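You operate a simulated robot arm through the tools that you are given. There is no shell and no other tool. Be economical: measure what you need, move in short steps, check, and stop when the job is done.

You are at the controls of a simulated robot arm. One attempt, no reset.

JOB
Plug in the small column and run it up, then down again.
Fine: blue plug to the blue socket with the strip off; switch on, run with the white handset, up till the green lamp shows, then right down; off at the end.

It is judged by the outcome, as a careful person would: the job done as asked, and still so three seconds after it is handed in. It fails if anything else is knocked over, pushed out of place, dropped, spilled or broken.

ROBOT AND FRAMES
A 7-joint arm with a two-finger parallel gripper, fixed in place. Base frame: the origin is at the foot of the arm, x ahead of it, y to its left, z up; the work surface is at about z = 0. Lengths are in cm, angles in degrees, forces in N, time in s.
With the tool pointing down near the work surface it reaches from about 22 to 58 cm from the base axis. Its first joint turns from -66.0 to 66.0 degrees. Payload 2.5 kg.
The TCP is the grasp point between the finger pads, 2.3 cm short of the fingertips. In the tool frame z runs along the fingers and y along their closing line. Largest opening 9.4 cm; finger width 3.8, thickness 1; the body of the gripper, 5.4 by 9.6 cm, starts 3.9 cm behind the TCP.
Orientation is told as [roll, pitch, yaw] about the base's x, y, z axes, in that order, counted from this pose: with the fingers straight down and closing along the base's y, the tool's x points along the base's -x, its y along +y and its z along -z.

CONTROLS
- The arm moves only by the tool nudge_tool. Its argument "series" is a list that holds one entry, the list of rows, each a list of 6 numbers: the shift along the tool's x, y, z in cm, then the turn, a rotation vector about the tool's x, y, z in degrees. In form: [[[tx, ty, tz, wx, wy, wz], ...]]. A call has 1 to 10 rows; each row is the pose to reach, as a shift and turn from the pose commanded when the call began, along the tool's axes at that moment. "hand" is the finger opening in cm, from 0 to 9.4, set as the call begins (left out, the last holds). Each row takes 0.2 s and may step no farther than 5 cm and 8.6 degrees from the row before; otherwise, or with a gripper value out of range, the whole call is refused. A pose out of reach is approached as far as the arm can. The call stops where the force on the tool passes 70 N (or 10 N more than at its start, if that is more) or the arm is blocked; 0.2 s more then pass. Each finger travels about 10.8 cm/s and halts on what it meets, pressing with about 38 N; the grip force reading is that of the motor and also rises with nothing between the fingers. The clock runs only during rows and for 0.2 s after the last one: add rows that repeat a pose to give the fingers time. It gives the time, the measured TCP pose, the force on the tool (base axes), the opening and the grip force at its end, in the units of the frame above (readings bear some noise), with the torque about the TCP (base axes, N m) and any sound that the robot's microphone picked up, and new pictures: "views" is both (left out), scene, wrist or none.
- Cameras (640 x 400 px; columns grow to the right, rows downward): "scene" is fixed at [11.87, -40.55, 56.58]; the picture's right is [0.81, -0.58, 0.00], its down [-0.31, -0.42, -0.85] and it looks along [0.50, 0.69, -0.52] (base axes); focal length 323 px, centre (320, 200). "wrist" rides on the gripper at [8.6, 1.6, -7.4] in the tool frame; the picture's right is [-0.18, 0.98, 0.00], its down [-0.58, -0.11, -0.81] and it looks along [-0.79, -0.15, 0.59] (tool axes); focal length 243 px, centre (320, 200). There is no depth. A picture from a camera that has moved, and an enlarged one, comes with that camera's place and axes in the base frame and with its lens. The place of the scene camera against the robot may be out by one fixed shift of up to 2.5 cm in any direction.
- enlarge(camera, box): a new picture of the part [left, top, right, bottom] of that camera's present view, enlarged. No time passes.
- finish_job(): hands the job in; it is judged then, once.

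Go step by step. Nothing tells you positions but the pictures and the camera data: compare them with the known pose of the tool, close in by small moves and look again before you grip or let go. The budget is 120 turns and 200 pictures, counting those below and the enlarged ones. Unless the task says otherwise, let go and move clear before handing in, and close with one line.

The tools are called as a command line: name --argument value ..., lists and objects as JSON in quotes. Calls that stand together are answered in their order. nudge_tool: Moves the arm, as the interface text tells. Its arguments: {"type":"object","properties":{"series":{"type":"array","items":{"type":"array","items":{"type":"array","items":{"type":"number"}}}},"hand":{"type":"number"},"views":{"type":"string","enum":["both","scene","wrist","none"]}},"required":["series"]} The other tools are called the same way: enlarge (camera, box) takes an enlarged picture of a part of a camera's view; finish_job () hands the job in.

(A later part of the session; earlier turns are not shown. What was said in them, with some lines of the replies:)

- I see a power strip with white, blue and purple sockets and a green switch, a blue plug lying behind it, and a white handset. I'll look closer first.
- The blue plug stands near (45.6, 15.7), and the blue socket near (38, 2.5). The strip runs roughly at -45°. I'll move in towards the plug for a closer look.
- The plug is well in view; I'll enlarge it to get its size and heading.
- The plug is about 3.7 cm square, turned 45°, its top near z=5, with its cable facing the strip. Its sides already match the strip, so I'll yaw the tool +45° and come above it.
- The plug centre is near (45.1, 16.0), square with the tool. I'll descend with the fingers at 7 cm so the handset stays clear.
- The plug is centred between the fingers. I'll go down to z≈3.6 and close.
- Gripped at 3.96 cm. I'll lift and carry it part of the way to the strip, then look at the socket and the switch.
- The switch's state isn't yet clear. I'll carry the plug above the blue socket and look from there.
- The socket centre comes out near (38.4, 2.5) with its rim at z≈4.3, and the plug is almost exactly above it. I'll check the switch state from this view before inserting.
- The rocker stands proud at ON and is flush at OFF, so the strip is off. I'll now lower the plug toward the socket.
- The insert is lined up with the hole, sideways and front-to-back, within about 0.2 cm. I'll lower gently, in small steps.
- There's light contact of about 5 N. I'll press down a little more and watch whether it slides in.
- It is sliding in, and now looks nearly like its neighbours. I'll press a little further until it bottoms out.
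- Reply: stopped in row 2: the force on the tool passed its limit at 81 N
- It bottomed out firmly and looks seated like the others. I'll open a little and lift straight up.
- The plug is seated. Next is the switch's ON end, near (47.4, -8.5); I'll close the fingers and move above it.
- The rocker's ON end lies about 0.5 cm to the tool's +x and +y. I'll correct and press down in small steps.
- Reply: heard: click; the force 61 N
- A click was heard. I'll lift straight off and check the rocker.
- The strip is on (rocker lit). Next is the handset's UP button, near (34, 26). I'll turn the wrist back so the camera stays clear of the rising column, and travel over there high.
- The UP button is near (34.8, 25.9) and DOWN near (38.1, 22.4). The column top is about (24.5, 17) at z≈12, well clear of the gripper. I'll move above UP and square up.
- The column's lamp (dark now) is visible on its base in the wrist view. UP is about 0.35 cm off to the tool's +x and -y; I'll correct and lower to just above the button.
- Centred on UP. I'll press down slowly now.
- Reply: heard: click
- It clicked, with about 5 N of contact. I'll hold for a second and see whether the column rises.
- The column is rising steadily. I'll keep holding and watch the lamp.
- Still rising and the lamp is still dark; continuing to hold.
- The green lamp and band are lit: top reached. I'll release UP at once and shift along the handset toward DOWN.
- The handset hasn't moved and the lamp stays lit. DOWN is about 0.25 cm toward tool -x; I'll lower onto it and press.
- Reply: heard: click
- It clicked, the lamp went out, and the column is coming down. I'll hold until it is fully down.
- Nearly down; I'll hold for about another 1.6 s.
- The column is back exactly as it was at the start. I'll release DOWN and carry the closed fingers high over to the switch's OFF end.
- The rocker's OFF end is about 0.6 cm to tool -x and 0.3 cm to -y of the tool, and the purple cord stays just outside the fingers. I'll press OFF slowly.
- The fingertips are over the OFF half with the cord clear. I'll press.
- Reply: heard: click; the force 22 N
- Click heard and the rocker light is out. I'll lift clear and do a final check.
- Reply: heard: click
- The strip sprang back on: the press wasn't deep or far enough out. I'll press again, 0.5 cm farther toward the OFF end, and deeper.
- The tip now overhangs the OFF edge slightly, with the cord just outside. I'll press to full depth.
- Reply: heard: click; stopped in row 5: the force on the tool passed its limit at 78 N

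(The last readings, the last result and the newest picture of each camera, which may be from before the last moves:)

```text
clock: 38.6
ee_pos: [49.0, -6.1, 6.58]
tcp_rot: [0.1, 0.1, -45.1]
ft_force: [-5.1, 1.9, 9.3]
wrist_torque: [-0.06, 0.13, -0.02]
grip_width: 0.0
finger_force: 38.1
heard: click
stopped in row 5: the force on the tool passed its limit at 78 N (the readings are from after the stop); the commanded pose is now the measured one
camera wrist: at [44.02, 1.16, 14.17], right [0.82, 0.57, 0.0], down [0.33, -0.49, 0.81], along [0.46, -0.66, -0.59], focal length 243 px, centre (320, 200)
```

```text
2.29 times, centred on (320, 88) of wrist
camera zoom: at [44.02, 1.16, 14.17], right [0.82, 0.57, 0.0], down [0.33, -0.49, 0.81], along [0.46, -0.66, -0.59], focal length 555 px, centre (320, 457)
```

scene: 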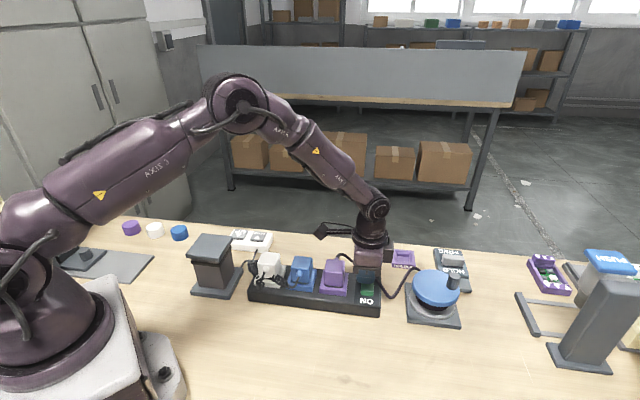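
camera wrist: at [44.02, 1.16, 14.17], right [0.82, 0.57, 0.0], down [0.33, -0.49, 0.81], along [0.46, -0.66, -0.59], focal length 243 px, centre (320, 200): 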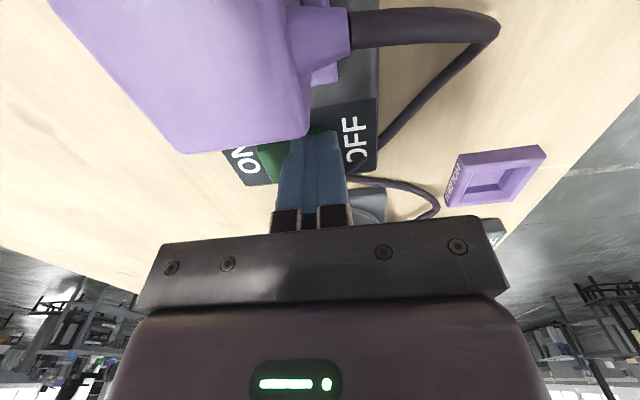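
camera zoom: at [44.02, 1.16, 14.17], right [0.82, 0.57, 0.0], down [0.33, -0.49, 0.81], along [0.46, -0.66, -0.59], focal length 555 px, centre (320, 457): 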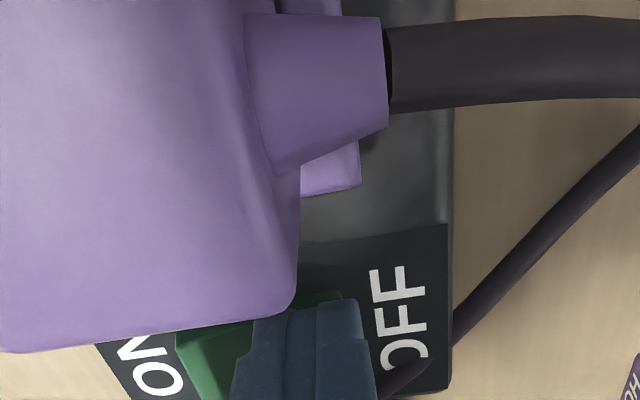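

It hit a hard stop at 78 N and the light is out. I'll lift straight up and check.

nudge_tool --series '[[[0, 0, -0.5, 0, 0, 0], [0, 0, -1, 0, 0, 0], [0, 0, -3, 0, 0, 0], [0, 0, -7, 0, 0, 0], [0, 0, -10, 0, 0, 0], [0, 0, -10, 0, 0, 0]]]'

enlarge --camera "scene" --box '[345, 260, 395, 310]'

```text
clock: 40.0
ee_pos: [48.88, -6.04, 16.62]
tcp_rot: [0.1, 0.1, -45.0]
ft_force: [0.0, -0.3, -0.4]
wrist_torque: [-0.03, 0.04, -0.01]
grip_width: 0.0
finger_force: 37.8
camera wrist: at [43.84, 1.2, 24.28], right [0.82, 0.57, 0.0], down [0.33, -0.49, 0.81], along [0.46, -0.66, -0.59], focal length 243 px, centre (320, 200)
```

scene: 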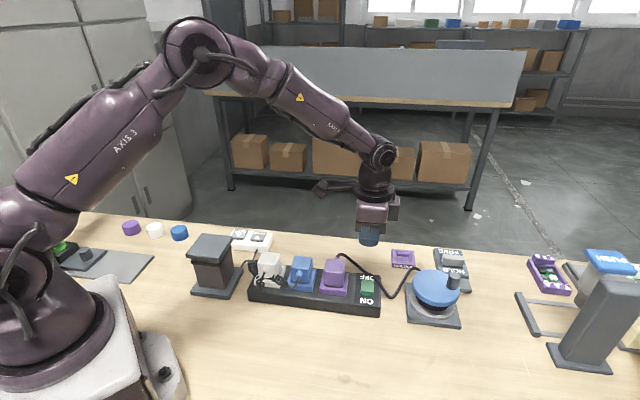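
wrist: 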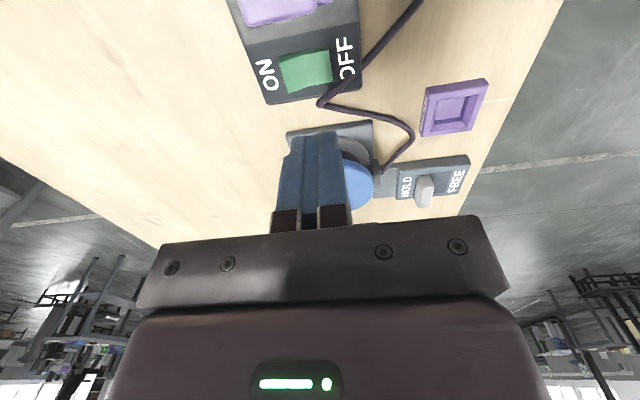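

```text
8.00 times, centred on (370, 285) of scene
camera zoom: at [11.87, -40.55, 56.58], right [0.81, -0.58, 0.0], down [-0.31, -0.42, -0.85], along [0.5, 0.69, -0.52], focal length 2585 px, centre (-80, -480)
```

zoom: 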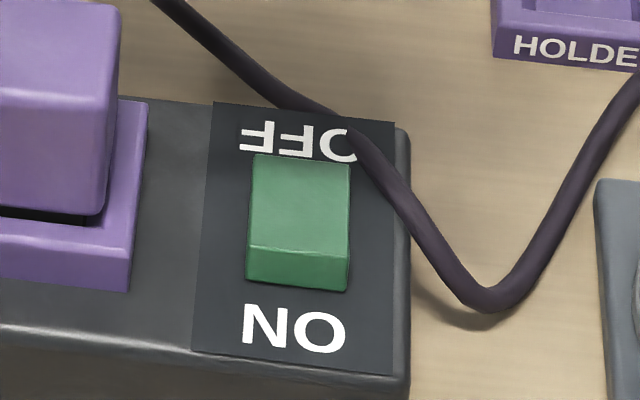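

The strip is off, with the rocker as it was at the start. The column is fully down, the blue plug is seated, nothing else has moved and the arm is clear, so I'm handing in.

finish_job

```text
The job is handed in.
```

The job is handed in: I put the blue plug in the blue socket with the strip off, then ran the column up until the green lamp lit and back right down. The strip is off again; the first press on OFF sprang back, so it took a second, deeper press.
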